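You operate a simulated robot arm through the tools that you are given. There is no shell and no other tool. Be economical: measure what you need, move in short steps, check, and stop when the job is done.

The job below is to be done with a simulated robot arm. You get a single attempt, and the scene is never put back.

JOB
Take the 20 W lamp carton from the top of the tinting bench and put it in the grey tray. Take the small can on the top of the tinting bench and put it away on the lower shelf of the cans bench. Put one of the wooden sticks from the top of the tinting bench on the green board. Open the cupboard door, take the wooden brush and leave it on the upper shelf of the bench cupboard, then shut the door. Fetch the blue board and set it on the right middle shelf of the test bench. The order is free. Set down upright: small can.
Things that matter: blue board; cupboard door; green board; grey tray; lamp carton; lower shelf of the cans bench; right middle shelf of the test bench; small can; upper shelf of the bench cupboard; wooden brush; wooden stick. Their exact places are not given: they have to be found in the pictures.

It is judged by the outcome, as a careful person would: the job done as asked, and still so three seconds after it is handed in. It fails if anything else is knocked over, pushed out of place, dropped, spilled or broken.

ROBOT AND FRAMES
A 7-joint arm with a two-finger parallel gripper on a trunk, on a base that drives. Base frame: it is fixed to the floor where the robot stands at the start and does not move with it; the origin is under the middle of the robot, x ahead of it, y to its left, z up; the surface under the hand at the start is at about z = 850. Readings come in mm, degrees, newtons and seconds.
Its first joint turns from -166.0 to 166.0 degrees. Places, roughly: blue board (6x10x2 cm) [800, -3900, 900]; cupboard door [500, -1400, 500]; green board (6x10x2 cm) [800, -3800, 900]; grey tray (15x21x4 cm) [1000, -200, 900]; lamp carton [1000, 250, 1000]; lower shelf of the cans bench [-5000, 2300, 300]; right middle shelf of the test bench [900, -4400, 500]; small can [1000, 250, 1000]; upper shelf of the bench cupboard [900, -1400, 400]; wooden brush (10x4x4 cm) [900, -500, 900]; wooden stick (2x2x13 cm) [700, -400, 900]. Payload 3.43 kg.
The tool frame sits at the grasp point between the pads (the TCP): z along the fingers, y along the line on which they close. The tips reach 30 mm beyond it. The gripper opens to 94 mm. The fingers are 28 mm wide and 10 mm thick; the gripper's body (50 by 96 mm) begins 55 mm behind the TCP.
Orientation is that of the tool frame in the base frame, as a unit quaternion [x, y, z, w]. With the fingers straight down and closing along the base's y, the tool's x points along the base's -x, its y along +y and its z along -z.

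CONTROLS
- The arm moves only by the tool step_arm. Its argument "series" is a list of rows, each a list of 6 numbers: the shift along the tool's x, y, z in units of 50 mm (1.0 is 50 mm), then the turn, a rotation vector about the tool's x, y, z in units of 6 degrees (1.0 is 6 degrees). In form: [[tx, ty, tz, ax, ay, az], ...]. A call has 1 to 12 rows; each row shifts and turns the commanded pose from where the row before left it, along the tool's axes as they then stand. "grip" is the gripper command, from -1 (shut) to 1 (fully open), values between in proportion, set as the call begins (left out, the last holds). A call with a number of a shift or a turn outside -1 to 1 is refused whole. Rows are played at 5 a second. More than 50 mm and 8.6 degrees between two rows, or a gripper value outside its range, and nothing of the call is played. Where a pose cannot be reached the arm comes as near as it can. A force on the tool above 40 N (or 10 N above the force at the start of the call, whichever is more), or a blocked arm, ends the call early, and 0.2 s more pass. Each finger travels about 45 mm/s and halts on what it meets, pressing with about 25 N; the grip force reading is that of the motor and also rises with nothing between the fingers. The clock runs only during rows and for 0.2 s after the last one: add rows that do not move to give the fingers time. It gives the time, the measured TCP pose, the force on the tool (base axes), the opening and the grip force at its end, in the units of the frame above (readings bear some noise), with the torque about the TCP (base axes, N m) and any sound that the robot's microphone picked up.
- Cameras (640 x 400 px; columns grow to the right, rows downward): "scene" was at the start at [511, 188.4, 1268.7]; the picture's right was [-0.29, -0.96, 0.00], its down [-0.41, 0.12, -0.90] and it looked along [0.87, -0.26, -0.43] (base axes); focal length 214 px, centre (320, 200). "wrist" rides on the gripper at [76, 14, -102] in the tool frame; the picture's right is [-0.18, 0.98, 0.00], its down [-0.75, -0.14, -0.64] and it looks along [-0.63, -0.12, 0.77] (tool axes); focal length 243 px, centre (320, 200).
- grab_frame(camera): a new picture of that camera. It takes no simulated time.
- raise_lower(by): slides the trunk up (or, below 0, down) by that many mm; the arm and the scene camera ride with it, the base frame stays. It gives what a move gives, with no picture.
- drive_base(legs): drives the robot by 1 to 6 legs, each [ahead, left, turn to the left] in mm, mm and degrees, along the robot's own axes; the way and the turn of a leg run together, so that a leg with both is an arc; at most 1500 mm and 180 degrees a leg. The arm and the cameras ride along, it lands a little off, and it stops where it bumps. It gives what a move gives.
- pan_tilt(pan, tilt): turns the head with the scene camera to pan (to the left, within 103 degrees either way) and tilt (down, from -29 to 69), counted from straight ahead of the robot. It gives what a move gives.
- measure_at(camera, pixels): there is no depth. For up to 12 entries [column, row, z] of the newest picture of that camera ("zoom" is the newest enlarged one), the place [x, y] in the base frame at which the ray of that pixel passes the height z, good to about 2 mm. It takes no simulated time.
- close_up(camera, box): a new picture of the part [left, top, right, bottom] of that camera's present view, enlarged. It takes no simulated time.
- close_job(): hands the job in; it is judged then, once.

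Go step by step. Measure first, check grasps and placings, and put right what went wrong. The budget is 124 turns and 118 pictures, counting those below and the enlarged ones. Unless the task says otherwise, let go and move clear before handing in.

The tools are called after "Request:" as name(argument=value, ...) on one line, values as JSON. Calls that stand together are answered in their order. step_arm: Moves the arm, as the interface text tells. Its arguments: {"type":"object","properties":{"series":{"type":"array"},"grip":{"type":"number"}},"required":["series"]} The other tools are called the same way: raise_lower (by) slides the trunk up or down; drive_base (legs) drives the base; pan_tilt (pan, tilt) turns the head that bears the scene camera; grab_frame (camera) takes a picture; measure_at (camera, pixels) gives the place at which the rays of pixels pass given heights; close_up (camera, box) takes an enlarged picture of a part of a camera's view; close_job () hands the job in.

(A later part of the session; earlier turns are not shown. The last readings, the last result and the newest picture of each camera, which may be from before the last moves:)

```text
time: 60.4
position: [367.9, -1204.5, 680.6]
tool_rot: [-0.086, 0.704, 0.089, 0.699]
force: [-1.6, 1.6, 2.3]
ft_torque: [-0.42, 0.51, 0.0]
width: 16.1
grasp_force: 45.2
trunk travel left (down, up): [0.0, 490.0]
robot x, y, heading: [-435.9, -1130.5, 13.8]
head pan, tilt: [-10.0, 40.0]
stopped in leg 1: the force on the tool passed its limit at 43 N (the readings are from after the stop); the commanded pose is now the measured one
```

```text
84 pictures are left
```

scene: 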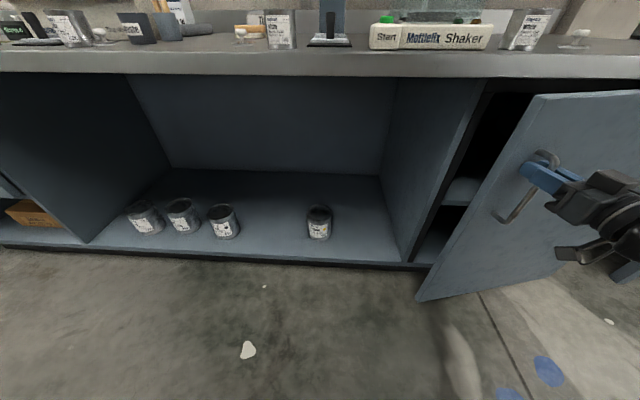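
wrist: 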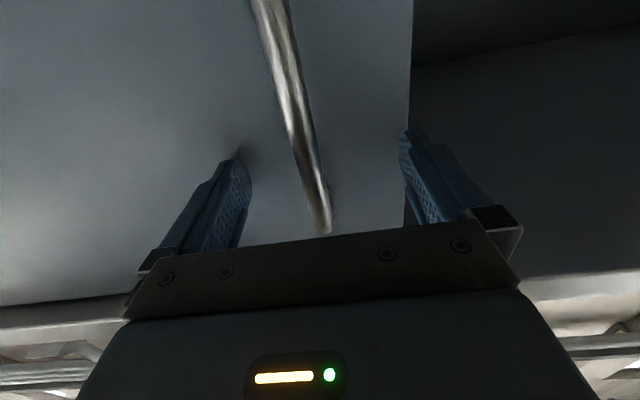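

The door opens well (≈13°). The force limit tripped on a transient; continuing with smaller legs.

Request:
drive_base(legs=[[-81.1, -84.8, 6], [-81.1, -84.8, 6], [-81.1, -84.8, 6]])

```text
time: 63.2
position: [223.7, -1280.3, 680.7]
tool_rot: [-0.196, 0.682, 0.197, 0.677]
force: [23.9, -31.2, 0.3]
ft_torque: [-0.66, 0.56, 0.23]
width: 16.3
grasp_force: 44.8
trunk travel left (down, up): [0.0, 490.0]
robot x, y, heading: [-563.0, -1460.6, 32.0]
head pan, tilt: [-10.0, 40.0]
```

Residual force 39 N points toward the hinge, so I'll ease the tool 5 mm inward, then continue.

Request:
step_arm(series=[[0, -0.1, 0, 0, 0, 0]])

```text
time: 63.6
position: [225.7, -1280.9, 679.6]
tool_rot: [-0.197, 0.682, 0.2, 0.676]
force: [-20.4, 25.4, 3.0]
ft_torque: [-0.76, 0.2, -0.13]
width: 16.6
grasp_force: 45.0
trunk travel left (down, up): [0.0, 490.0]
robot x, y, heading: [-559.9, -1463.7, 32.0]
head pan, tilt: [-10.0, 40.0]
```

Request:
step_arm(series=[[0, 0.05, 0, 0, 0, 0]])

Request:
drive_base(legs=[[-81.1, -84.8, 6], [-81.1, -84.8, 6]])

```text
time: 64.0
position: [223.7, -1279.8, 679.3]
tool_rot: [-0.198, 0.681, 0.199, 0.677]
force: [-20.3, 28.1, -0.6]
ft_torque: [0.31, -0.89, -0.14]
width: 16.2
grasp_force: 45.2
trunk travel left (down, up): [0.0, 490.0]
robot x, y, heading: [-560.4, -1458.4, 31.9]
head pan, tilt: [-10.0, 40.0]
```

```text
time: 65.0
position: [206.0, -1295.0, 680.2]
tool_rot: [-0.212, 0.676, 0.213, 0.673]
force: [-0.3, 1.4, 1.2]
ft_torque: [-0.42, 0.09, -0.02]
width: 16.6
grasp_force: 45.0
trunk travel left (down, up): [0.0, 490.0]
robot x, y, heading: [-569.4, -1510.0, 34.3]
head pan, tilt: [-10.0, 40.0]
stopped in leg 1: the force on the tool passed its limit at 46 N (the readings are from after the stop); the commanded pose is now the measured one
```

Forces reset to zero; I continue in short legs.

Request:
drive_base(legs=[[-81, -84.9, 6], [-81, -84.9, 6]])

Request:
drive_base(legs=[[-81, -84.9, 6], [-81, -84.9, 6]])

Request:
grab_frame(camera="scene")

```text
time: 67.1
position: [131.6, -1369.8, 679.9]
tool_rot: [-0.282, 0.651, 0.284, 0.645]
force: [-15.6, 13.1, 2.4]
ft_torque: [-0.43, -0.24, -0.09]
width: 16.6
grasp_force: 45.1
trunk travel left (down, up): [0.0, 490.0]
robot x, y, heading: [-583.4, -1743.6, 46.4]
head pan, tilt: [-10.0, 40.0]
```

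```text
time: 69.1
position: [74.6, -1462.6, 680.5]
tool_rot: [-0.349, 0.617, 0.35, 0.613]
force: [2.6, -1.5, 0.3]
ft_torque: [0.31, -0.72, 0.0]
width: 16.4
grasp_force: 45.0
trunk travel left (down, up): [0.0, 490.0]
robot x, y, heading: [-547.3, -1973.5, 58.6]
head pan, tilt: [-10.0, 40.0]
```

```text
83 pictures are left
```

scene: 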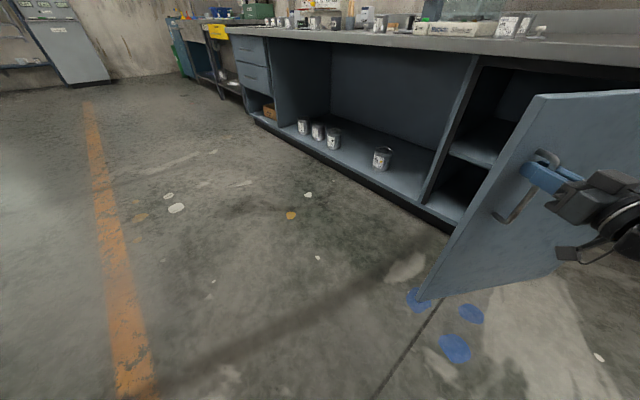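

Door is open ≈59°. One more 12° for room, then let go.

Request:
drive_base(legs=[[-81, -84.9, 6], [-81, -84.9, 6]])

Request:
step_arm(series=[[0, 0, 0, 0, 0, 0], [0, 0, 0, 0, 0, 0], [0, 0, 0, 0, 0, 0], [0, 0, 0, 0, 0, 0], [0, 0, 0, 0, 0, 0], [0, 0, 0, 0, 0, 0]], grip=0.6)

Request:
drive_base(legs=[[-250, 0, 0]])

Request:
grab_frame(camera="scene")

```text
time: 71.2
position: [38.3, -1562.3, 680.1]
tool_rot: [-0.412, 0.577, 0.412, 0.572]
force: [27.9, -6.1, -2.4]
ft_torque: [-0.17, -0.3, 0.13]
width: 16.1
grasp_force: 45.0
trunk travel left (down, up): [0.0, 490.0]
robot x, y, heading: [-461.3, -2191.5, 70.8]
head pan, tilt: [-10.0, 40.0]
```

```text
time: 72.6
position: [38.7, -1561.1, 680.5]
tool_rot: [-0.411, 0.578, 0.411, 0.573]
force: [-1.3, 0.2, 0.1]
ft_torque: [0.0, -0.01, -0.02]
width: 75.4
grasp_force: 0.2
trunk travel left (down, up): [0.0, 490.0]
robot x, y, heading: [-462.5, -2195.3, 70.7]
head pan, tilt: [-10.0, 40.0]
```

```text
time: 74.4
position: [-44.0, -1795.6, 680.6]
tool_rot: [-0.412, 0.578, 0.412, 0.571]
force: [-0.3, -0.7, 0.3]
ft_torque: [-0.02, 0.02, -0.01]
width: 75.4
grasp_force: 0.0
trunk travel left (down, up): [0.0, 490.0]
robot x, y, heading: [-544.9, -2428.8, 70.7]
head pan, tilt: [-10.0, 40.0]
```

```text
82 pictures are left
```

scene: 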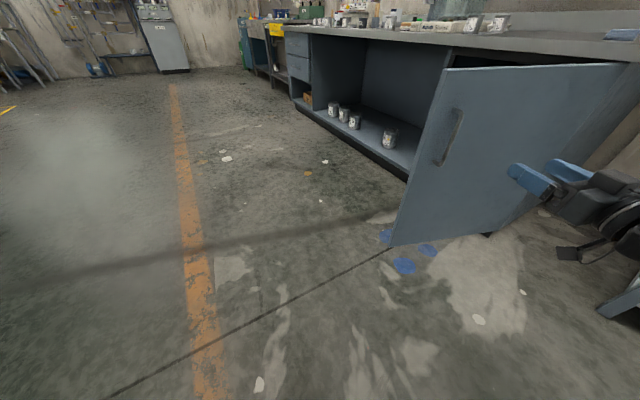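

The door stays open with its edge near (0,-1500). I'll drive clear, turn back to heading 0 and go toward the brush, raising the trunk on the way.

Request:
drive_base(legs=[[0, 600, 0], [0, 0, -70.7], [0, 850, 0], [0, 850, 0]])

Request:
raise_lower(by=490)

Request:
step_arm(series=[[0, 0, -1, 0, 1, 0], [0, 0, -1, 0, 1, 0], [0, 0, 0, 0, 1, 0], [0, 0, 0, 0, 1, 0], [0, 0, 0, 0, 1, 0], [0, 0, 0, 0, 1, 0], [0, 0, 0, 0, 1, 0], [0, 0, 0, 0, 1, 0], [0, 0, 0, 0, 1, 0], [0, 0, 0, 0, 1, 0], [0, 0, 0, 0, 1, 0], [0, 0, 0, 0, 1, 0]], grip=1)

Request:
step_arm(series=[[0, 0, -0.4, 0, 1, 0], [0, 0, -0.4, 0, 1, 0], [0, 0, 0, 0, 1, 0]])

Request:
pan_tilt(pan=-5, tilt=30)

Request:
grab_frame(camera="scene")

```text
time: 89.2
position: [-356.0, -762.8, 681.1]
tool_rot: [-0.007, 0.709, 0.009, 0.705]
force: [0.2, 0.2, 0.1]
ft_torque: [-0.02, -0.01, 0.0]
width: 75.2
grasp_force: 0.1
trunk travel left (down, up): [0.0, 490.0]
robot x, y, heading: [-1123.3, -504.8, 0.8]
head pan, tilt: [-10.0, 40.0]
```

```text
refused: 490 is not a number from -400 to 400
```

```text
time: 91.8
position: [-456.4, -766.5, 685.9]
tool_rot: [-0.01, 0.988, 0.003, 0.153]
force: [-0.7, -0.2, -0.4]
ft_torque: [0.01, -0.01, 0.02]
width: 94.0
grasp_force: 0.0
trunk travel left (down, up): [0.0, 490.0]
robot x, y, heading: [-1121.0, -510.0, 0.8]
head pan, tilt: [-10.0, 40.0]
```

```text
time: 92.6
position: [-467.3, -765.0, 725.2]
tool_rot: [-0.011, 1.0, 0.001, -0.004]
force: [0.6, -0.2, -0.3]
ft_torque: [0.01, 0.0, -0.03]
width: 94.1
grasp_force: 0.1
trunk travel left (down, up): [0.0, 490.0]
robot x, y, heading: [-1119.0, -511.0, 0.9]
head pan, tilt: [-10.0, 40.0]
```

```text
time: 93.3
position: [-465.6, -765.6, 724.5]
tool_rot: [-0.011, 1.0, 0.002, -0.003]
force: [-0.1, 0.2, 0.0]
ft_torque: [-0.02, 0.0, -0.01]
width: 94.0
grasp_force: 0.0
trunk travel left (down, up): [0.0, 490.0]
robot x, y, heading: [-1118.5, -511.2, 0.9]
head pan, tilt: [-5.0, 30.0]
```

```text
81 pictures are left
```

scene: 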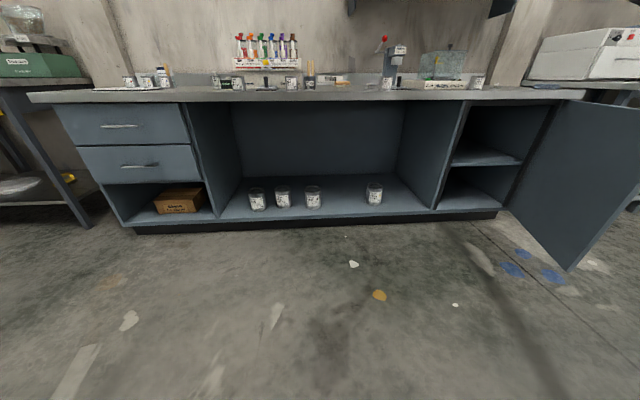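

The cupboard interior with its two shelves is visible at (490,157). I'll measure the shelf height, raise the trunk and drive up to the brush.

Request:
measure_at(camera="scene", pixels=[[451, 167, 400], [451, 167, 380], [451, 167, 420], [522, 166, 400], [438, 208, 110], [438, 208, 130], [460, 152, 400], [520, 153, 400]])

Request:
raise_lower(by=400)

Request:
raise_lower(by=90)

Request:
drive_base(legs=[[0, 110, -0.9], [1180, 0, 0]])

Request:
grab_frame(camera="scene")

Request:
grab_frame(camera="wrist")

```text
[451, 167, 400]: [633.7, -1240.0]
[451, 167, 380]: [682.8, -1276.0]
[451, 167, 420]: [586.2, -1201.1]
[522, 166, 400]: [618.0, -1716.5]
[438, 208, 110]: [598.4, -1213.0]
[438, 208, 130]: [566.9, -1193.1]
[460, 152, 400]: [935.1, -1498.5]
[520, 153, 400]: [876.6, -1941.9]
```

```text
time: 97.1
position: [-466.1, -765.1, 1124.1]
tool_rot: [-0.011, 1.0, 0.002, -0.003]
force: [0.4, -0.4, -0.9]
ft_torque: [-0.01, 0.03, 0.0]
width: 94.2
grasp_force: 0.0
trunk travel left (down, up): [-400.0, 90.0]
robot x, y, heading: [-1121.5, -510.2, 0.8]
head pan, tilt: [-5.0, 30.0]
```

```text
time: 98.4
position: [-466.3, -764.9, 1214.8]
tool_rot: [-0.011, 1.0, 0.002, -0.003]
force: [0.1, 0.4, 0.0]
ft_torque: [0.03, 0.02, 0.0]
width: 94.0
grasp_force: 0.1
trunk travel left (down, up): [-490.0, 0.0]
robot x, y, heading: [-1120.9, -506.4, 0.7]
head pan, tilt: [-5.0, 30.0]
```

```text
time: 105.2
position: [713.6, -673.8, 1216.2]
tool_rot: [0.001, 1.0, 0.002, -0.002]
force: [0.0, -0.1, -0.3]
ft_torque: [-0.02, -0.02, 0.03]
width: 93.8
grasp_force: 0.1
trunk travel left (down, up): [-490.0, 0.0]
robot x, y, heading: [61.3, -402.0, -0.5]
head pan, tilt: [-5.0, 30.0]
```

```text
80 pictures are left
```

scene: 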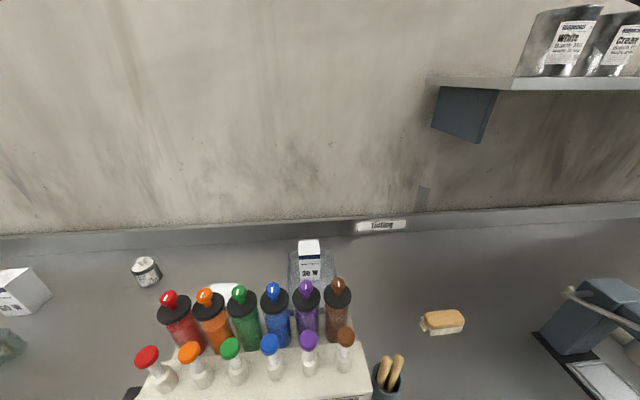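

```text
79 pictures are left
```

wrist: 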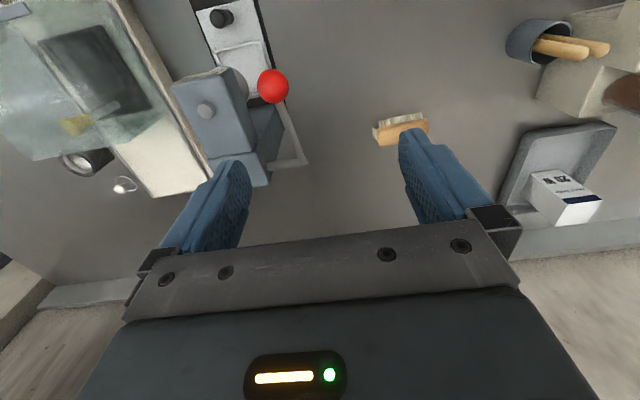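

The brush at scene (443,322) stands with bristles down; its long axis lies along y. I'll measure its top.

Request:
close_up(camera="scene", box=[340, 280, 540, 400])

Request:
measure_at(camera="zoom", pixels=[[266, 112, 890], [395, 96, 890], [400, 138, 890], [286, 150, 890], [270, 172, 850], [398, 160, 850], [130, 255, 980], [185, 250, 980], [640, 10, 1100]])

Request:
measure_at(camera="wrist", pixels=[[376, 127, 870], [428, 118, 870], [376, 143, 890], [428, 133, 890], [540, 42, 980], [273, 87, 1150], [273, 87, 1100]])

```text
3.20 times, centred on (440, 340) of scene
```

zoom: 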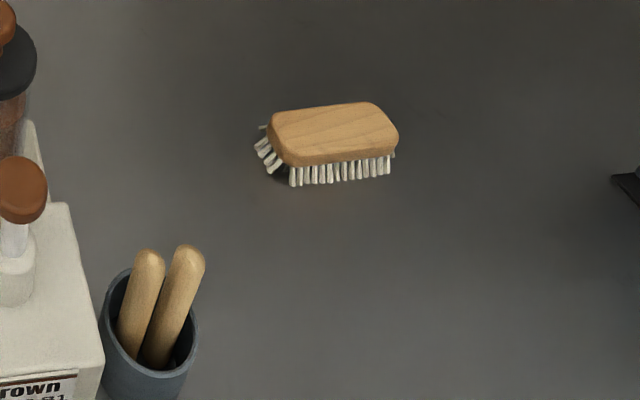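

```text
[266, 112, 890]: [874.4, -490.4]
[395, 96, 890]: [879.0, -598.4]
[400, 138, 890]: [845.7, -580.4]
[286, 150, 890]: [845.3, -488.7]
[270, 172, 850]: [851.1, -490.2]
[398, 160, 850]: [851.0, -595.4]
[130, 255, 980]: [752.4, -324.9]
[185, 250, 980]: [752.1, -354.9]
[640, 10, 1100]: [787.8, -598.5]
```

```text
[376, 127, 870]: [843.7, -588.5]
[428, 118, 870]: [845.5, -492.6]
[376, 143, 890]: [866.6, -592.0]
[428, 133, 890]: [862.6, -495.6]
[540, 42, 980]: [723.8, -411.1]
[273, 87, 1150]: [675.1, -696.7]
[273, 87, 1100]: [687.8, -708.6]
```

Brush centre ≈(863,-541), top ≈885, long axis along y. I'll move over it at height, then yaw 90° so the fingers close along x.

Request:
step_arm(series=[[-1, 0.88, 0, 0, 0, 0], [-1, 0.88, 0, 0, 0, 0], [-1, 0.88, 0, 0, 0, 0], [0, 0, 0, 0, 0, 1], [0, 0, 0, 0, 0, 1], [0, 0, 0, 0, 0, 1], [0, 0, 0, 0, 0, 1], [0, 0, 0, 0, 0, 1], [0, 0, 0, 0, 0, 1], [0, 0, 0, 0, 0, 1], [0, 0, 0, 0, 0, 1], [0, 0, 0, 0, 0, 1]])

Request:
step_arm(series=[[0, 0, 0, 0, 0, 1], [0, 0, 0, 0, 0, 1], [0, 0, 0, 0, 0, 1], [0, 0, 0, 0, 0, 1], [0, 0, 0, 0, 0, 1], [0, 0, 0, 0, 0, 1], [0, 0, 1, 0, 0, 0], [0, 0, 1, 0, 0, 0], [0, 0, 1, 0, 0, 0], [0, 0, 1, 0, 0, 0]])

Request:
grab_frame(camera="wrist")

Request:
grab_frame(camera="scene")

```text
refused: row 1 steps farther than a row can; nothing moved
```

```text
time: 107.3
position: [711.8, -677.6, 1055.6]
tool_rot: [0.312, 0.95, -0.006, -0.001]
force: [0.6, 3.7, 18.7]
ft_torque: [-0.64, 0.56, -0.34]
width: 92.2
grasp_force: 0.1
trunk travel left (down, up): [-490.0, 0.0]
robot x, y, heading: [63.7, -403.7, -0.4]
head pan, tilt: [-5.0, 30.0]
stopped in row 10: the force on the tool passed its limit at 229 N (the readings are from after the stop); the commanded pose is now the measured one
```

```text
77 pictures are left
```

wrist: 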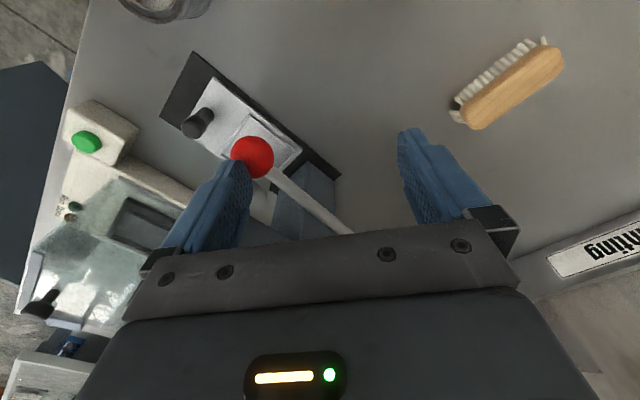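

```text
76 pictures are left
```

scene: 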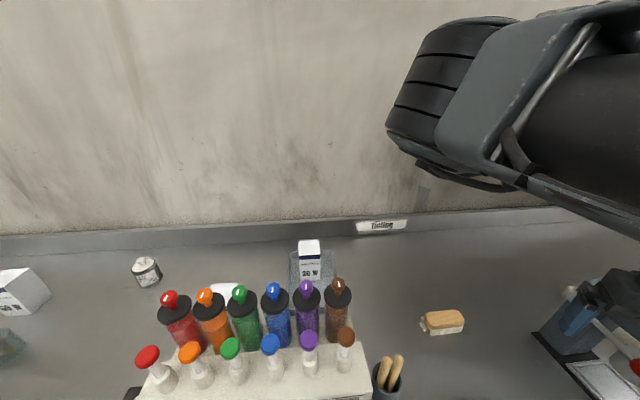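

The first call was refused (diagonal step too long), so the second ran in the wrong place and touched the lid press lever. I'll rise straight up and check the press.

Request:
step_arm(series=[[0, 0, -0.4, 0, 0, 0], [0, 0, -1, 0, 0, 0], [0, 0, -1, 0, 0, 0], [0, 0, -1, 0, 0, 0]])

Request:
grab_frame(camera="wrist")

Request:
close_up(camera="scene", box=[480, 240, 640, 400])

```text
time: 108.3
position: [711.9, -675.6, 1221.1]
tool_rot: [0.311, 0.95, -0.005, -0.002]
force: [0.4, -0.2, 0.0]
ft_torque: [0.03, 0.03, 0.02]
width: 94.0
grasp_force: 0.2
trunk travel left (down, up): [-490.0, 0.0]
robot x, y, heading: [66.7, -405.4, -0.4]
head pan, tilt: [-5.0, 30.0]
```

```text
75 pictures are left
```

wrist: 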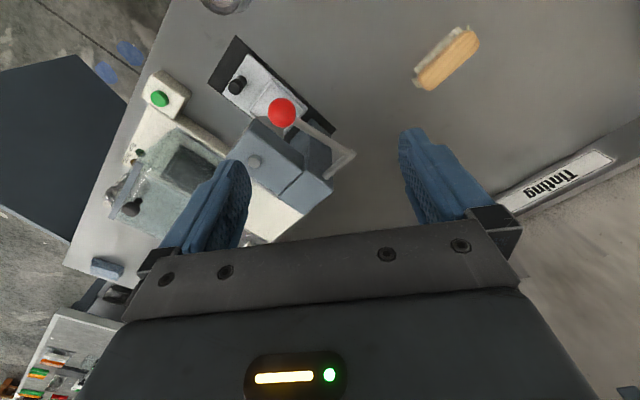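

```text
2.50 times, centred on (560, 320) of scene
```

zoom: 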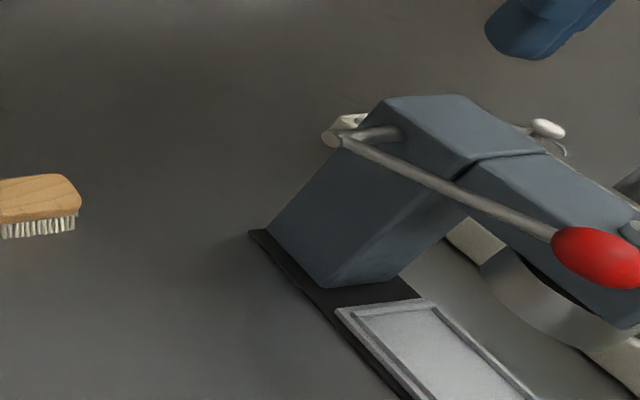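

The press stands where it was. I'll verify the knob position against the earlier reading.

Request:
measure_at(camera="wrist", pixels=[[282, 112, 1100], [282, 112, 1050], [237, 36, 850], [333, 130, 850], [208, 75, 850]])

Request:
grab_frame(camera="scene")

```text
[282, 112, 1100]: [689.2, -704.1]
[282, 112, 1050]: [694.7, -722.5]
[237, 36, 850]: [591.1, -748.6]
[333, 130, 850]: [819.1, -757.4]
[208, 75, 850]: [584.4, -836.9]
```

```text
73 pictures are left
```

scene: 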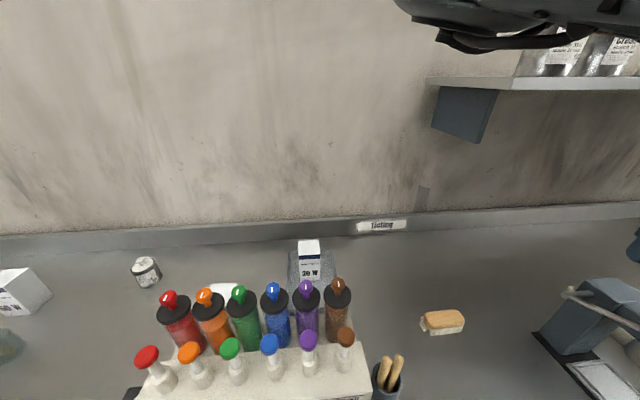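

The knob is at the same place (689,-704), nothing was displaced. Now moving over the brush in properly sized rows.

Request:
step_arm(series=[[-0.17, 0.79, 0, 0, 0, 0], [-0.17, 0.79, 0, 0, 0, 0], [-0.17, 0.79, 0, 0, 0, 0], [-0.17, 0.79, 0, 0, 0, 0], [-0.17, 0.79, 0, 0, 0, 0], [0, 0, 0, 0, 0, 1], [0, 0, 0, 0, 0, 1], [0, 0, 0, 0, 0, 1], [0, 0, 0, 0, 0, 1], [0, 0, 0, 0, 0, 1], [0, 0, 0, 0, 0, 1], [0, 0, 0, 0, 0, 1]])

```text
time: 110.9
position: [864.2, -544.4, 1221.4]
tool_rot: [0.528, 0.849, -0.006, -0.001]
force: [0.9, -0.2, -0.4]
ft_torque: [0.0, -0.01, -0.02]
width: 94.0
grasp_force: 0.0
out of reach, approached as far as the arm can: row 10, 11, 12
trunk travel left (down, up): [-490.0, 0.0]
robot x, y, heading: [62.4, -405.2, -0.3]
head pan, tilt: [-5.0, 30.0]
```

The wrist reaches only 64° of yaw here. I'll shift the base left/ahead to gain ~9° and let the fingers align the brush as they close.

Request:
drive_base(legs=[[60, 110, 0]])

```text
time: 112.2
position: [925.2, -435.9, 1220.3]
tool_rot: [0.527, 0.85, -0.006, -0.001]
force: [0.2, -0.3, 0.3]
ft_torque: [0.03, 0.02, -0.01]
width: 94.1
grasp_force: 0.1
trunk travel left (down, up): [-490.0, 0.0]
robot x, y, heading: [123.7, -296.1, -0.6]
head pan, tilt: [-5.0, 30.0]
```

Request:
step_arm(series=[[-0.44, -0.68, 0, 0, 0, 0], [-0.44, -0.68, 0, 0, 0, 0], [-0.44, -0.68, 0, 0, 0, 0], [0, 0, 0, 0, 0, 1], [0, 0, 0, 0, 0, 0.6], [0, 0, 1, 0, 0, 0], [0, 0, 1, 0, 0, 0], [0, 0, 1, 0, 0, 0]])

Request:
grab_frame(camera="wrist")

Request:
grab_frame(camera="scene")

```text
time: 114.0
position: [859.7, -541.0, 1071.9]
tool_rot: [0.597, 0.802, -0.006, 0.0]
force: [0.5, 0.0, -0.3]
ft_torque: [-0.03, -0.04, -0.01]
width: 94.2
grasp_force: 0.1
trunk travel left (down, up): [-490.0, 0.0]
robot x, y, heading: [126.9, -293.3, -0.8]
head pan, tilt: [-5.0, 30.0]
```

```text
72 pictures are left
```

wrist: 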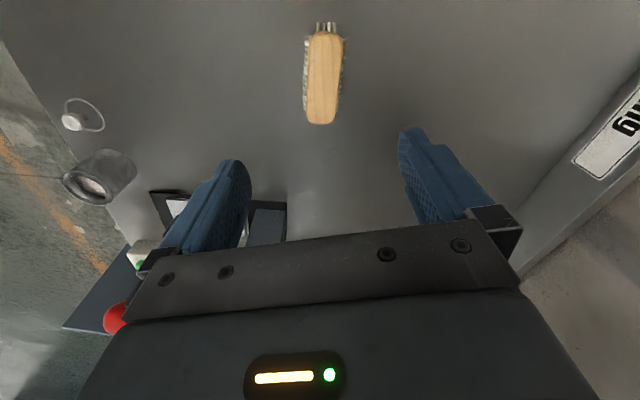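

```text
71 pictures are left
```

scene: 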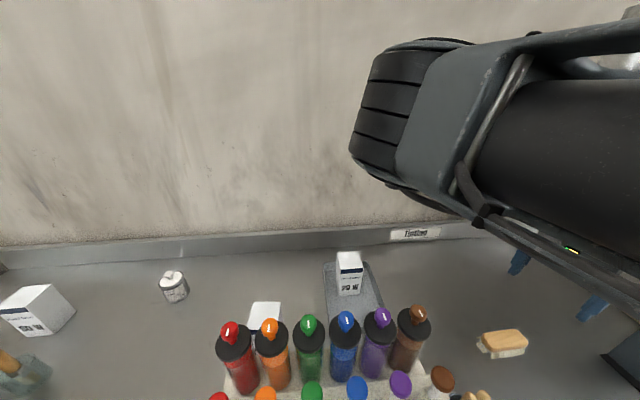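

The brush is centred between the fingers and well aligned. I'll measure its top to confirm.

Request:
measure_at(camera="wrist", pixels=[[325, 34, 885], [322, 122, 885], [306, 80, 885], [342, 80, 885]])

```text
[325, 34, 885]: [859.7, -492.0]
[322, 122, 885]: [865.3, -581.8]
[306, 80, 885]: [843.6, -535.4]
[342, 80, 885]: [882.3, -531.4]
```

Centre (862,-537) matches the tool. Descending to z≈886.

Request:
step_arm(series=[[0.07, 0.05, 1, 0, 0, 0], [0, 0, 1, 0, 0, 0], [0, 0, 1, 0, 0, 0], [0, 0, 0.71, 0, 0, 0]])

```text
refused: row 1 steps farther than a row can; nothing moved
```

Request:
step_arm(series=[[0.07, 0.05, 0.9, 0, 0, 0], [0, 0, 1, 0, 0, 0], [0, 0, 1, 0, 0, 0], [0, 0, 0.8, 0, 0, 0]])

Request:
grab_frame(camera="wrist")

```text
time: 115.0
position: [859.1, -538.6, 885.3]
tool_rot: [0.596, 0.803, -0.005, 0.0]
force: [0.0, 0.7, -0.1]
ft_torque: [0.0, -0.03, 0.0]
width: 94.1
grasp_force: 0.0
trunk travel left (down, up): [-490.0, 0.0]
robot x, y, heading: [125.1, -294.2, -0.5]
head pan, tilt: [-5.0, 30.0]
```

```text
70 pictures are left
```

wrist: 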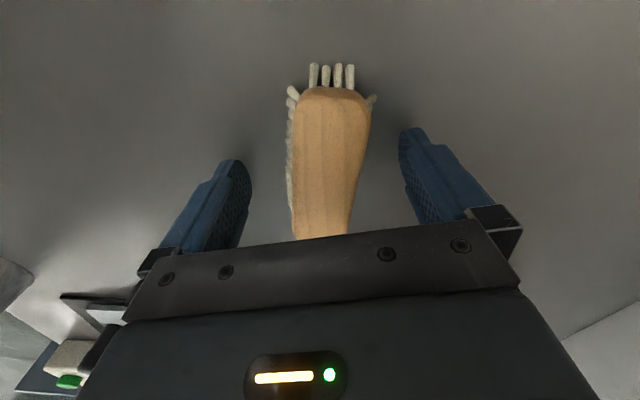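

Brush is between the fingers. Closing and lifting slightly.

Request:
step_arm(series=[[0, 0, 0, 0, 0, 0], [0, 0, 0, 0, 0, 0], [0, 0, 0, 0, 0, 0], [0, 0, 0, 0, 0, 0], [0, 0, 0, 0, 0, 0], [0, 0, 0, 0, 0, 0], [0, 0, -0.6, 0, 0, 0], [0, 0, -1, 0, 0, 0], [0, 0, -1, 0, 0, 0]], grip=-1)

Request:
grab_frame(camera="wrist")

```text
time: 117.0
position: [861.8, -535.4, 1017.2]
tool_rot: [0.597, 0.802, -0.005, -0.001]
force: [0.6, 0.2, -0.2]
ft_torque: [0.03, 0.02, 0.02]
width: 37.3
grasp_force: 24.6
trunk travel left (down, up): [-490.0, 0.0]
robot x, y, heading: [125.1, -293.0, -0.5]
head pan, tilt: [-5.0, 30.0]
```

```text
69 pictures are left
```

wrist: 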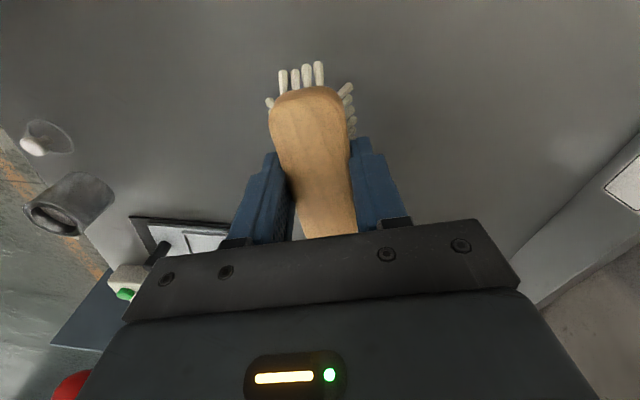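

Brush held (37 mm). I'll rise above everything, then back off the bench.

Request:
step_arm(series=[[0, 0, -1, 0, 0, 0], [0, 0, -1, 0, 0, 0], [0, 0, -1, 0, 0, 0], [0, 0, -1, 0, 0, 0]])

Request:
drive_base(legs=[[-850, 0, 0.5]])

Request:
step_arm(series=[[0, 0, 0, 0, 0, -1], [0, 0, 0, 0, 0, -1], [0, 0, 0, 0, 0, -1], [0, 0, 0, 0, 0, -1], [0, 0, 0, 0, 0, -1], [0, 0, 0, 0, 0, -1], [0, 0, 0, 0, 0, -1], [0, 0, 0, 0, 0, -1], [0, 0, 0, 0, 0, -1], [0, 0, 0, 0, 0, -1], [0, 0, 0, 0, 0, -1], [0, 0, 0, 0, 0, -1]])

```text
time: 118.0
position: [865.5, -536.0, 1218.2]
tool_rot: [0.597, 0.802, -0.005, 0.0]
force: [0.5, -0.1, -1.4]
ft_torque: [0.01, 0.04, -0.02]
width: 37.2
grasp_force: 24.9
trunk travel left (down, up): [-490.0, 0.0]
robot x, y, heading: [126.3, -294.7, -0.8]
head pan, tilt: [-5.0, 30.0]
```

```text
time: 122.5
position: [9.1, -525.2, 1218.5]
tool_rot: [0.595, 0.804, -0.005, -0.001]
force: [-0.1, 0.2, -0.3]
ft_torque: [-0.02, 0.0, -0.04]
width: 36.9
grasp_force: 25.3
trunk travel left (down, up): [-490.0, 0.0]
robot x, y, heading: [-735.2, -288.9, -0.3]
head pan, tilt: [-5.0, 30.0]
```

```text
time: 125.1
position: [8.4, -525.2, 1217.6]
tool_rot: [0.007, 1.0, -0.004, -0.004]
force: [-0.3, -0.5, -0.4]
ft_torque: [-0.01, 0.01, 0.02]
width: 35.4
grasp_force: 24.9
trunk travel left (down, up): [-490.0, 0.0]
robot x, y, heading: [-734.1, -288.2, -0.1]
head pan, tilt: [-5.0, 30.0]
```

Now tilt the tool 48° forward, lower the trunk, and drive right to face the cupboard.

Request:
step_arm(series=[[0, 0, 0, 0, -1, 0], [0, 0, 0, 0, -1, 0], [0, 0, 0, 0, -1, 0], [0, 0, 0, 0, -1, 0], [0, 0, 0, 0, -1, 0], [0, 0, 0, 0, -1, 0], [0, 0, 0, 0, -1, 0], [0, 0, 0, 0, -1, 0]])

Request:
raise_lower(by=-400)

Request:
raise_lower(by=-90)

Request:
drive_base(legs=[[0, -760, 0]])

Request:
pan_tilt(pan=-20, tilt=25)

Request:
grab_frame(camera="scene")

Request:
grab_frame(camera="wrist")

```text
time: 126.9
position: [9.3, -524.0, 1218.5]
tool_rot: [0.007, 0.915, -0.008, 0.404]
force: [-0.2, -0.3, -0.5]
ft_torque: [0.01, 0.0, 0.0]
width: 35.3
grasp_force: 24.7
trunk travel left (down, up): [-490.0, 0.0]
robot x, y, heading: [-732.6, -287.5, -0.4]
head pan, tilt: [-5.0, 30.0]
```

```text
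time: 130.8
position: [8.7, -524.9, 819.2]
tool_rot: [0.006, 0.915, -0.008, 0.403]
force: [1.5, 0.8, -1.1]
ft_torque: [0.02, 0.05, 0.04]
width: 35.3
grasp_force: 24.7
trunk travel left (down, up): [-90.0, 400.0]
robot x, y, heading: [-733.7, -287.0, 0.1]
head pan, tilt: [-5.0, 30.0]
```

```text
time: 132.0
position: [8.6, -526.6, 728.9]
tool_rot: [0.006, 0.915, -0.008, 0.402]
force: [1.0, 0.9, -0.7]
ft_torque: [-0.01, 0.0, 0.01]
width: 35.2
grasp_force: 25.3
trunk travel left (down, up): [0.0, 490.0]
robot x, y, heading: [-735.6, -288.1, -0.4]
head pan, tilt: [-5.0, 30.0]
```

```text
time: 136.1
position: [1.3, -1297.1, 728.4]
tool_rot: [0.01, 0.915, -0.009, 0.403]
force: [-1.0, -0.8, -0.2]
ft_torque: [0.01, 0.02, -0.03]
width: 35.0
grasp_force: 24.9
trunk travel left (down, up): [0.0, 490.0]
robot x, y, heading: [-742.4, -1059.5, -0.8]
head pan, tilt: [-5.0, 30.0]
```

```text
time: 136.9
position: [0.8, -1297.1, 728.0]
tool_rot: [0.01, 0.915, -0.009, 0.403]
force: [-0.8, 0.1, 0.0]
ft_torque: [0.01, 0.03, 0.03]
width: 35.3
grasp_force: 25.2
trunk travel left (down, up): [0.0, 490.0]
robot x, y, heading: [-740.8, -1052.6, -0.9]
head pan, tilt: [-20.0, 25.0]
```

```text
68 pictures are left
```

scene: 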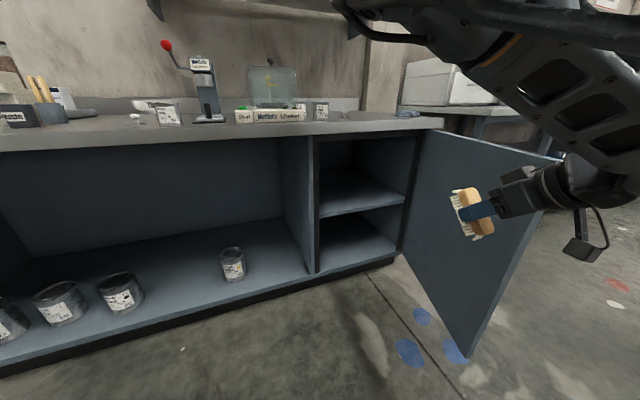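

```text
67 pictures are left
```

wrist: 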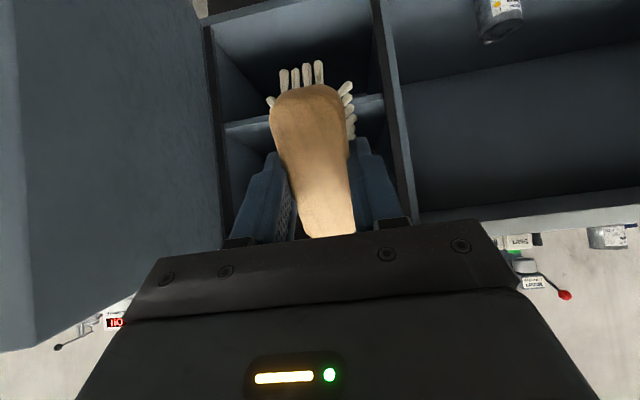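

The cupboard's upper shelf front runs from scene (319,216) to (404,203); measuring at heights from both cameras.

Request:
measure_at(camera="scene", pixels=[[319, 217, 400], [319, 217, 440], [319, 217, 420], [404, 204, 440], [404, 204, 420], [318, 138, 800], [420, 130, 800], [318, 273, 110]])

Request:
measure_at(camera="wrist", pixels=[[225, 127, 400], [225, 127, 440], [225, 127, 420], [383, 96, 420], [383, 96, 440], [383, 96, 400]])

```text
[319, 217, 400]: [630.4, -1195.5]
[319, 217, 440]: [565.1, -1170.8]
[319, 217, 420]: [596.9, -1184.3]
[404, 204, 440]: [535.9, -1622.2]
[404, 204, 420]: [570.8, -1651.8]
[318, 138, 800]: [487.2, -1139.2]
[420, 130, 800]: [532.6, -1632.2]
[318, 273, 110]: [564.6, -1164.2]
```

```text
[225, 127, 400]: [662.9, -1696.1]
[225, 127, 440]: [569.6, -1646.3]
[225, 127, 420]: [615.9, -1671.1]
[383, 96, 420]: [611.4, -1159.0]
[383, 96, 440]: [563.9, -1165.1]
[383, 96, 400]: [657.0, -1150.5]
```

Shelf: front edge x≈565, z≈440, y from -1160 to -1640. I'll lower the brush to z≈545 while still outside.

Request:
step_arm(series=[[0.68, 0, 0.61, 0, 0, 0], [0.68, 0, 0.61, 0, 0, 0], [0.68, 0, 0.61, 0, 0, 0], [0.68, 0, 0.61, 0, 0, 0]])

Request:
grab_frame(camera="scene")

```text
time: 137.9
position: [0.2, -1297.9, 542.4]
tool_rot: [0.009, 0.915, -0.01, 0.403]
force: [-0.2, -0.3, 0.1]
ft_torque: [-0.02, -0.03, -0.02]
width: 35.4
grasp_force: 25.6
trunk travel left (down, up): [0.0, 490.0]
robot x, y, heading: [-742.4, -1052.5, -0.6]
head pan, tilt: [-20.0, 25.0]
```

```text
66 pictures are left
```

scene: 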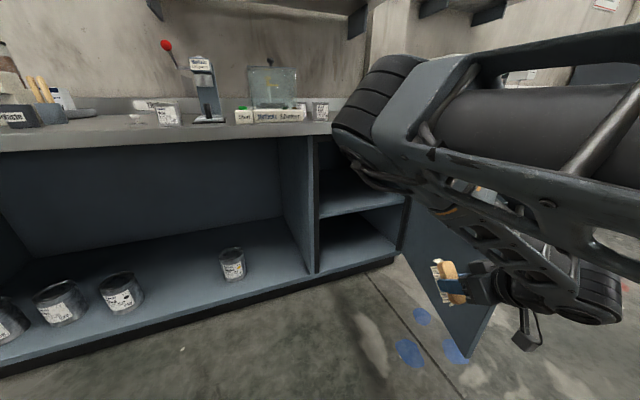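

The elbow protrudes ahead of the gripper at bench-top height, so I need the arm more stretched before entering. I'll extend the tool 250 mm forward in free space and look.

Request:
step_arm(series=[[-0.66, 0, 0.74, 0, 0, 0], [-0.66, 0, 0.74, 0, 0, 0], [-0.66, 0, 0.74, 0, 0, 0], [-0.66, 0, 0.74, 0, 0, 0]])

Request:
grab_frame(camera="scene")

```text
time: 138.9
position: [197.1, -1301.7, 542.6]
tool_rot: [0.01, 0.915, -0.009, 0.403]
force: [0.7, -0.1, -0.6]
ft_torque: [0.01, -0.02, -0.01]
width: 35.1
grasp_force: 25.0
trunk travel left (down, up): [0.0, 490.0]
robot x, y, heading: [-737.4, -1054.2, -0.6]
head pan, tilt: [-20.0, 25.0]
```

```text
65 pictures are left
```

scene: 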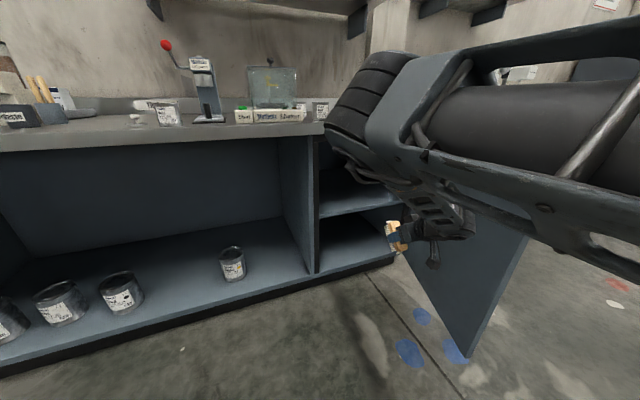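

The elbow is likely still near bench height; I'll extend further (150 mm) to see the forearm straighten.

Request:
step_arm(series=[[-0.66, 0, 0.74, 0, 0, 0], [-0.66, 0, 0.74, 0, 0, 0], [-0.66, 0, 0.74, 0, 0, 0]])

Request:
grab_frame(camera="scene")

```text
time: 139.7
position: [344.8, -1307.3, 539.7]
tool_rot: [0.01, 0.915, -0.009, 0.404]
force: [-0.2, -1.2, -0.9]
ft_torque: [-0.02, 0.02, -0.05]
width: 35.1
grasp_force: 24.9
trunk travel left (down, up): [0.0, 490.0]
robot x, y, heading: [-742.4, -1052.8, -0.7]
head pan, tilt: [-20.0, 25.0]
```

```text
64 pictures are left
```

scene: 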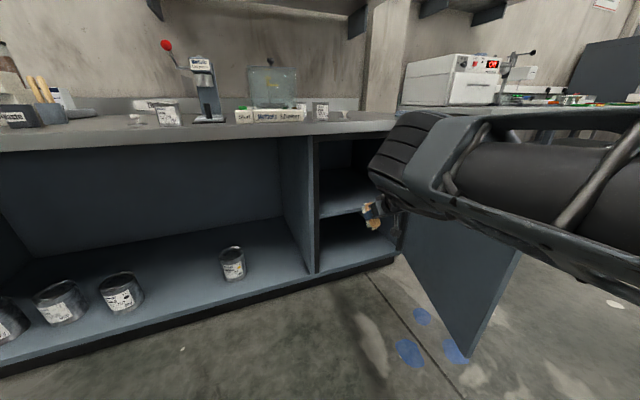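

Now the forearm is stretched and the elbow has dropped ≈245 mm behind the brush. Extend 60 mm more, then check with a picture.

Request:
step_arm(series=[[-0.66, 0, 0.74, 0, 0, 0], [-0.13, 0, 0.15, 0, 0, 0]])

Request:
grab_frame(camera="scene")

Request:
grab_frame(camera="wrist")

```text
time: 140.3
position: [403.7, -1307.4, 537.5]
tool_rot: [0.009, 0.915, -0.009, 0.403]
force: [-0.4, 0.1, -0.2]
ft_torque: [-0.04, 0.03, 0.0]
width: 35.1
grasp_force: 24.9
trunk travel left (down, up): [0.0, 490.0]
robot x, y, heading: [-740.3, -1053.4, -0.8]
head pan, tilt: [-20.0, 25.0]
```

```text
63 pictures are left
```

scene: 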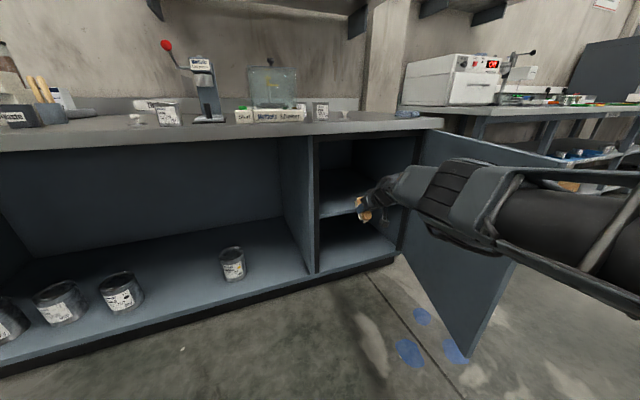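

```text
62 pictures are left
```

wrist: 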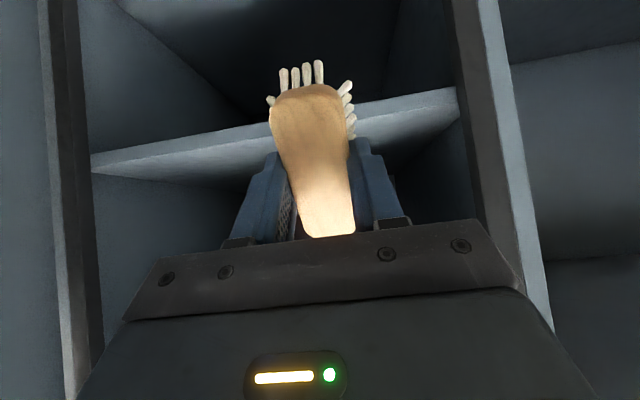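

The arm is nearly straight and low: good. I'll measure the shelf's top front edge in this wrist view (upside down, so the lower line).

Request:
measure_at(camera="wrist", pixels=[[92, 175, 440], [92, 175, 450], [458, 106, 440], [458, 106, 450], [92, 153, 430], [455, 87, 430]])

Request:
drive_base(legs=[[160, 0, 0.7]])

Request:
grab_frame(camera="scene")

Request:
grab_frame(camera="wrist")

```text
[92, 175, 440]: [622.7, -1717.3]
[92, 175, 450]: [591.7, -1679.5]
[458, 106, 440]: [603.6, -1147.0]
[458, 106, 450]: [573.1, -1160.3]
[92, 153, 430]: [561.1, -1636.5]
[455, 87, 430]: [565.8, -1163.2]
```

```text
time: 141.7
position: [566.8, -1294.8, 538.9]
tool_rot: [0.003, 0.915, -0.006, 0.403]
force: [-1.0, 0.0, 0.1]
ft_torque: [0.01, 0.04, 0.03]
width: 35.0
grasp_force: 25.0
trunk travel left (down, up): [0.0, 490.0]
robot x, y, heading: [-585.2, -1058.0, -0.2]
head pan, tilt: [-20.0, 25.0]
```

```text
61 pictures are left
```

scene: 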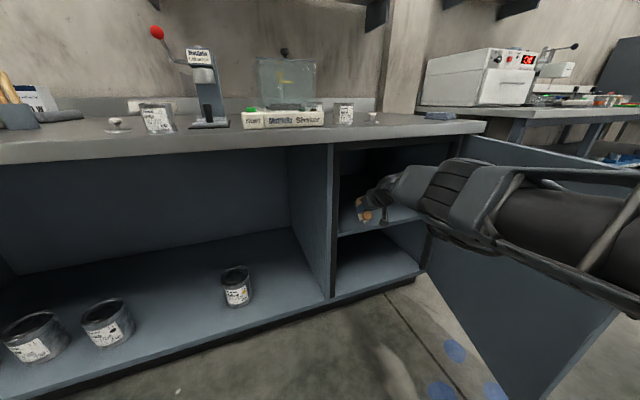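

```text
60 pictures are left
```

wrist: 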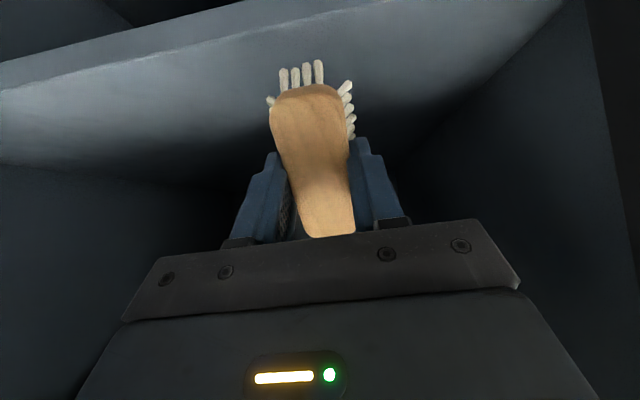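

Shelf top is ≈453. TCP x=567 now; 95 mm more puts the brush wholly over the shelf.

Request:
drive_base(legs=[[100, 0, 0]])

Request:
step_arm(series=[[0.15, 0, 0.13, 0, 0, 0], [0.15, 0, 0.13, 0, 0, 0]])

Request:
grab_frame(camera="scene")

```text
time: 142.9
position: [666.8, -1293.6, 539.2]
tool_rot: [0.003, 0.915, -0.006, 0.403]
force: [0.0, -0.5, -0.8]
ft_torque: [0.01, 0.03, 0.02]
width: 35.1
grasp_force: 24.8
trunk travel left (down, up): [0.0, 490.0]
robot x, y, heading: [-481.1, -1052.3, 0.2]
head pan, tilt: [-20.0, 25.0]
```

```text
time: 143.5
position: [665.9, -1291.8, 517.3]
tool_rot: [0.003, 0.915, -0.007, 0.403]
force: [0.5, -0.5, -0.5]
ft_torque: [-0.01, 0.0, 0.0]
width: 35.2
grasp_force: 25.2
trunk travel left (down, up): [0.0, 490.0]
robot x, y, heading: [-482.2, -1054.1, 0.3]
head pan, tilt: [-20.0, 25.0]
```

```text
59 pictures are left
```

scene: 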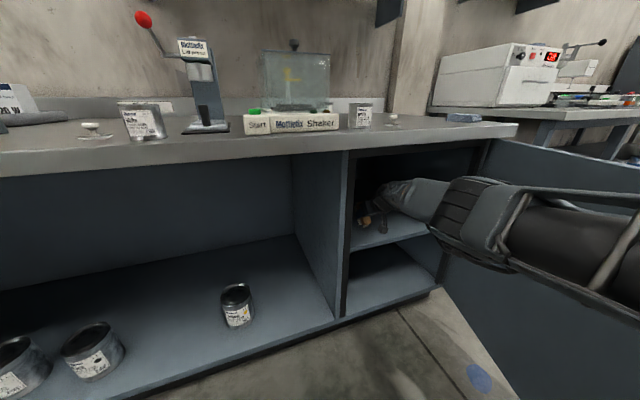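

Inside and clear. Lowering in small steps to contact.

Request:
step_arm(series=[[0.06, 0, 0.054, 0, 0, 0], [0.06, 0, 0.054, 0, 0, 0], [0.06, 0, 0.054, 0, 0, 0], [0.06, 0, 0.054, 0, 0, 0]])

```text
time: 144.5
position: [663.0, -1290.3, 505.8]
tool_rot: [0.004, 0.915, -0.007, 0.404]
force: [-0.7, -0.9, 6.1]
ft_torque: [0.0, 0.01, -0.01]
width: 35.1
grasp_force: 24.7
out of reach, approached as far as the arm can: row 1, 3
trunk travel left (down, up): [0.0, 490.0]
robot x, y, heading: [-478.5, -1058.6, 0.3]
head pan, tilt: [-20.0, 25.0]
```

Light contact (6 N) at z 506. Pressing a bit more to let the brush pivot toward flat.

Request:
step_arm(series=[[0.06, 0, 0.054, 0, 0, 0], [0.06, 0, 0.054, 0, 0, 0], [0.06, 0, 0.054, 0, 0, 0]])

Request:
grab_frame(camera="wrist")

```text
time: 145.4
position: [663.3, -1288.4, 500.4]
tool_rot: [0.004, 0.913, -0.009, 0.408]
force: [1.0, -2.1, 11.9]
ft_torque: [0.11, -0.06, 0.01]
width: 35.7
grasp_force: 24.5
out of reach, approached as far as the arm can: row 1, 3
trunk travel left (down, up): [0.0, 490.0]
robot x, y, heading: [-481.8, -1054.1, 0.3]
head pan, tilt: [-20.0, 25.0]
stopped in row 3: the force on the tool passed its limit at 42 N (the readings are from after the stop); the commanded pose is now the measured one
```

```text
58 pictures are left
```

wrist: 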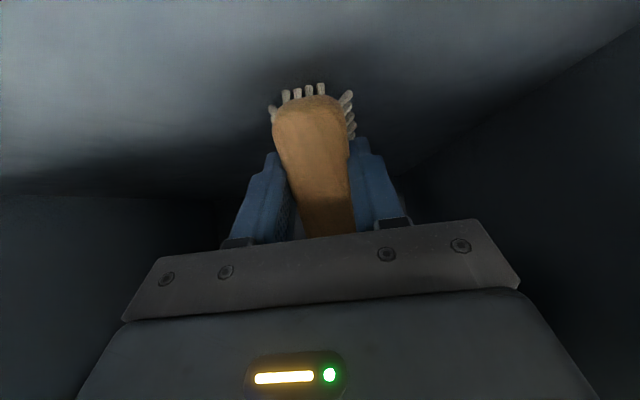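

The brush started to pivot. I'll loosen slightly so it settles flat, then open and look.

Request:
step_arm(series=[[0, 0, 0, 0, 0, 0], [0, 0, 0, 0, 0, 0], [0, 0, 0, 0, 0, 0], [0, 0, 0, 0, 0, 0]], grip=-0.1)

Request:
step_arm(series=[[0, 0, 0, 0, 0, 0], [0, 0, 0, 0, 0, 0], [0, 0, 0, 0, 0, 0], [0, 0, 0, 0, 0, 0]], grip=0.7)

Request:
grab_frame(camera="wrist")

```text
time: 146.4
position: [660.9, -1288.5, 498.2]
tool_rot: [0.003, 0.914, -0.008, 0.406]
force: [0.0, 0.2, 0.5]
ft_torque: [0.01, 0.01, -0.04]
width: 42.2
grasp_force: 0.2
trunk travel left (down, up): [0.0, 490.0]
robot x, y, heading: [-481.5, -1054.6, 0.3]
head pan, tilt: [-20.0, 25.0]
```

```text
time: 147.4
position: [660.4, -1288.0, 499.4]
tool_rot: [0.004, 0.913, -0.008, 0.407]
force: [-0.1, -0.5, 1.2]
ft_torque: [0.04, 0.03, -0.04]
width: 79.8
grasp_force: 0.0
trunk travel left (down, up): [0.0, 490.0]
robot x, y, heading: [-480.0, -1054.4, -0.1]
head pan, tilt: [-20.0, 25.0]
```

```text
57 pictures are left
```

wrist: 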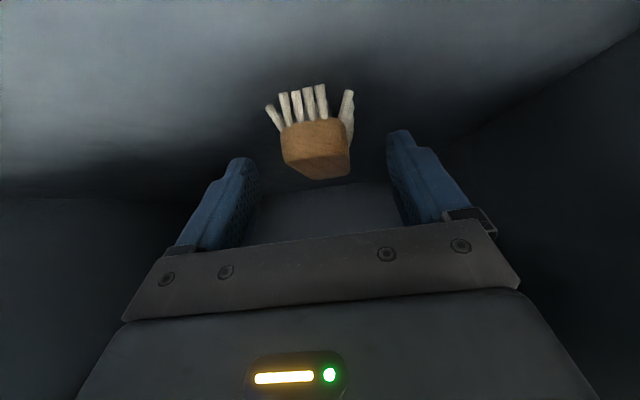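

The brush now stands flat on the upper shelf. I'll raise 20 mm, back straight out with the arm stretched, and check.

Request:
raise_lower(by=25)

Request:
drive_base(legs=[[-400, 0, 0], [-500, 0, 0]])

Request:
close_up(camera="scene", box=[300, 100, 540, 260])

```text
time: 148.1
position: [661.9, -1288.5, 524.4]
tool_rot: [0.004, 0.913, -0.008, 0.407]
force: [-0.2, -0.2, -1.4]
ft_torque: [-0.01, 0.0, 0.03]
width: 80.0
grasp_force: 0.0
trunk travel left (down, up): [-25.0, 465.0]
robot x, y, heading: [-480.9, -1056.8, -0.1]
head pan, tilt: [-20.0, 25.0]
```

```text
time: 153.1
position: [-241.7, -1289.7, 522.7]
tool_rot: [0.003, 0.913, -0.009, 0.407]
force: [0.4, -0.2, -0.2]
ft_torque: [-0.04, -0.01, 0.0]
width: 79.5
grasp_force: 0.0
trunk travel left (down, up): [-25.0, 465.0]
robot x, y, heading: [-1385.5, -1060.7, 0.3]
head pan, tilt: [-20.0, 25.0]
```

```text
2.50 times, centred on (420, 180) of scene
```

zoom: 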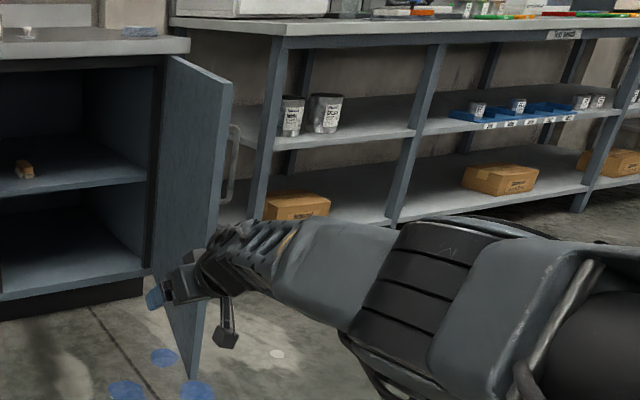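

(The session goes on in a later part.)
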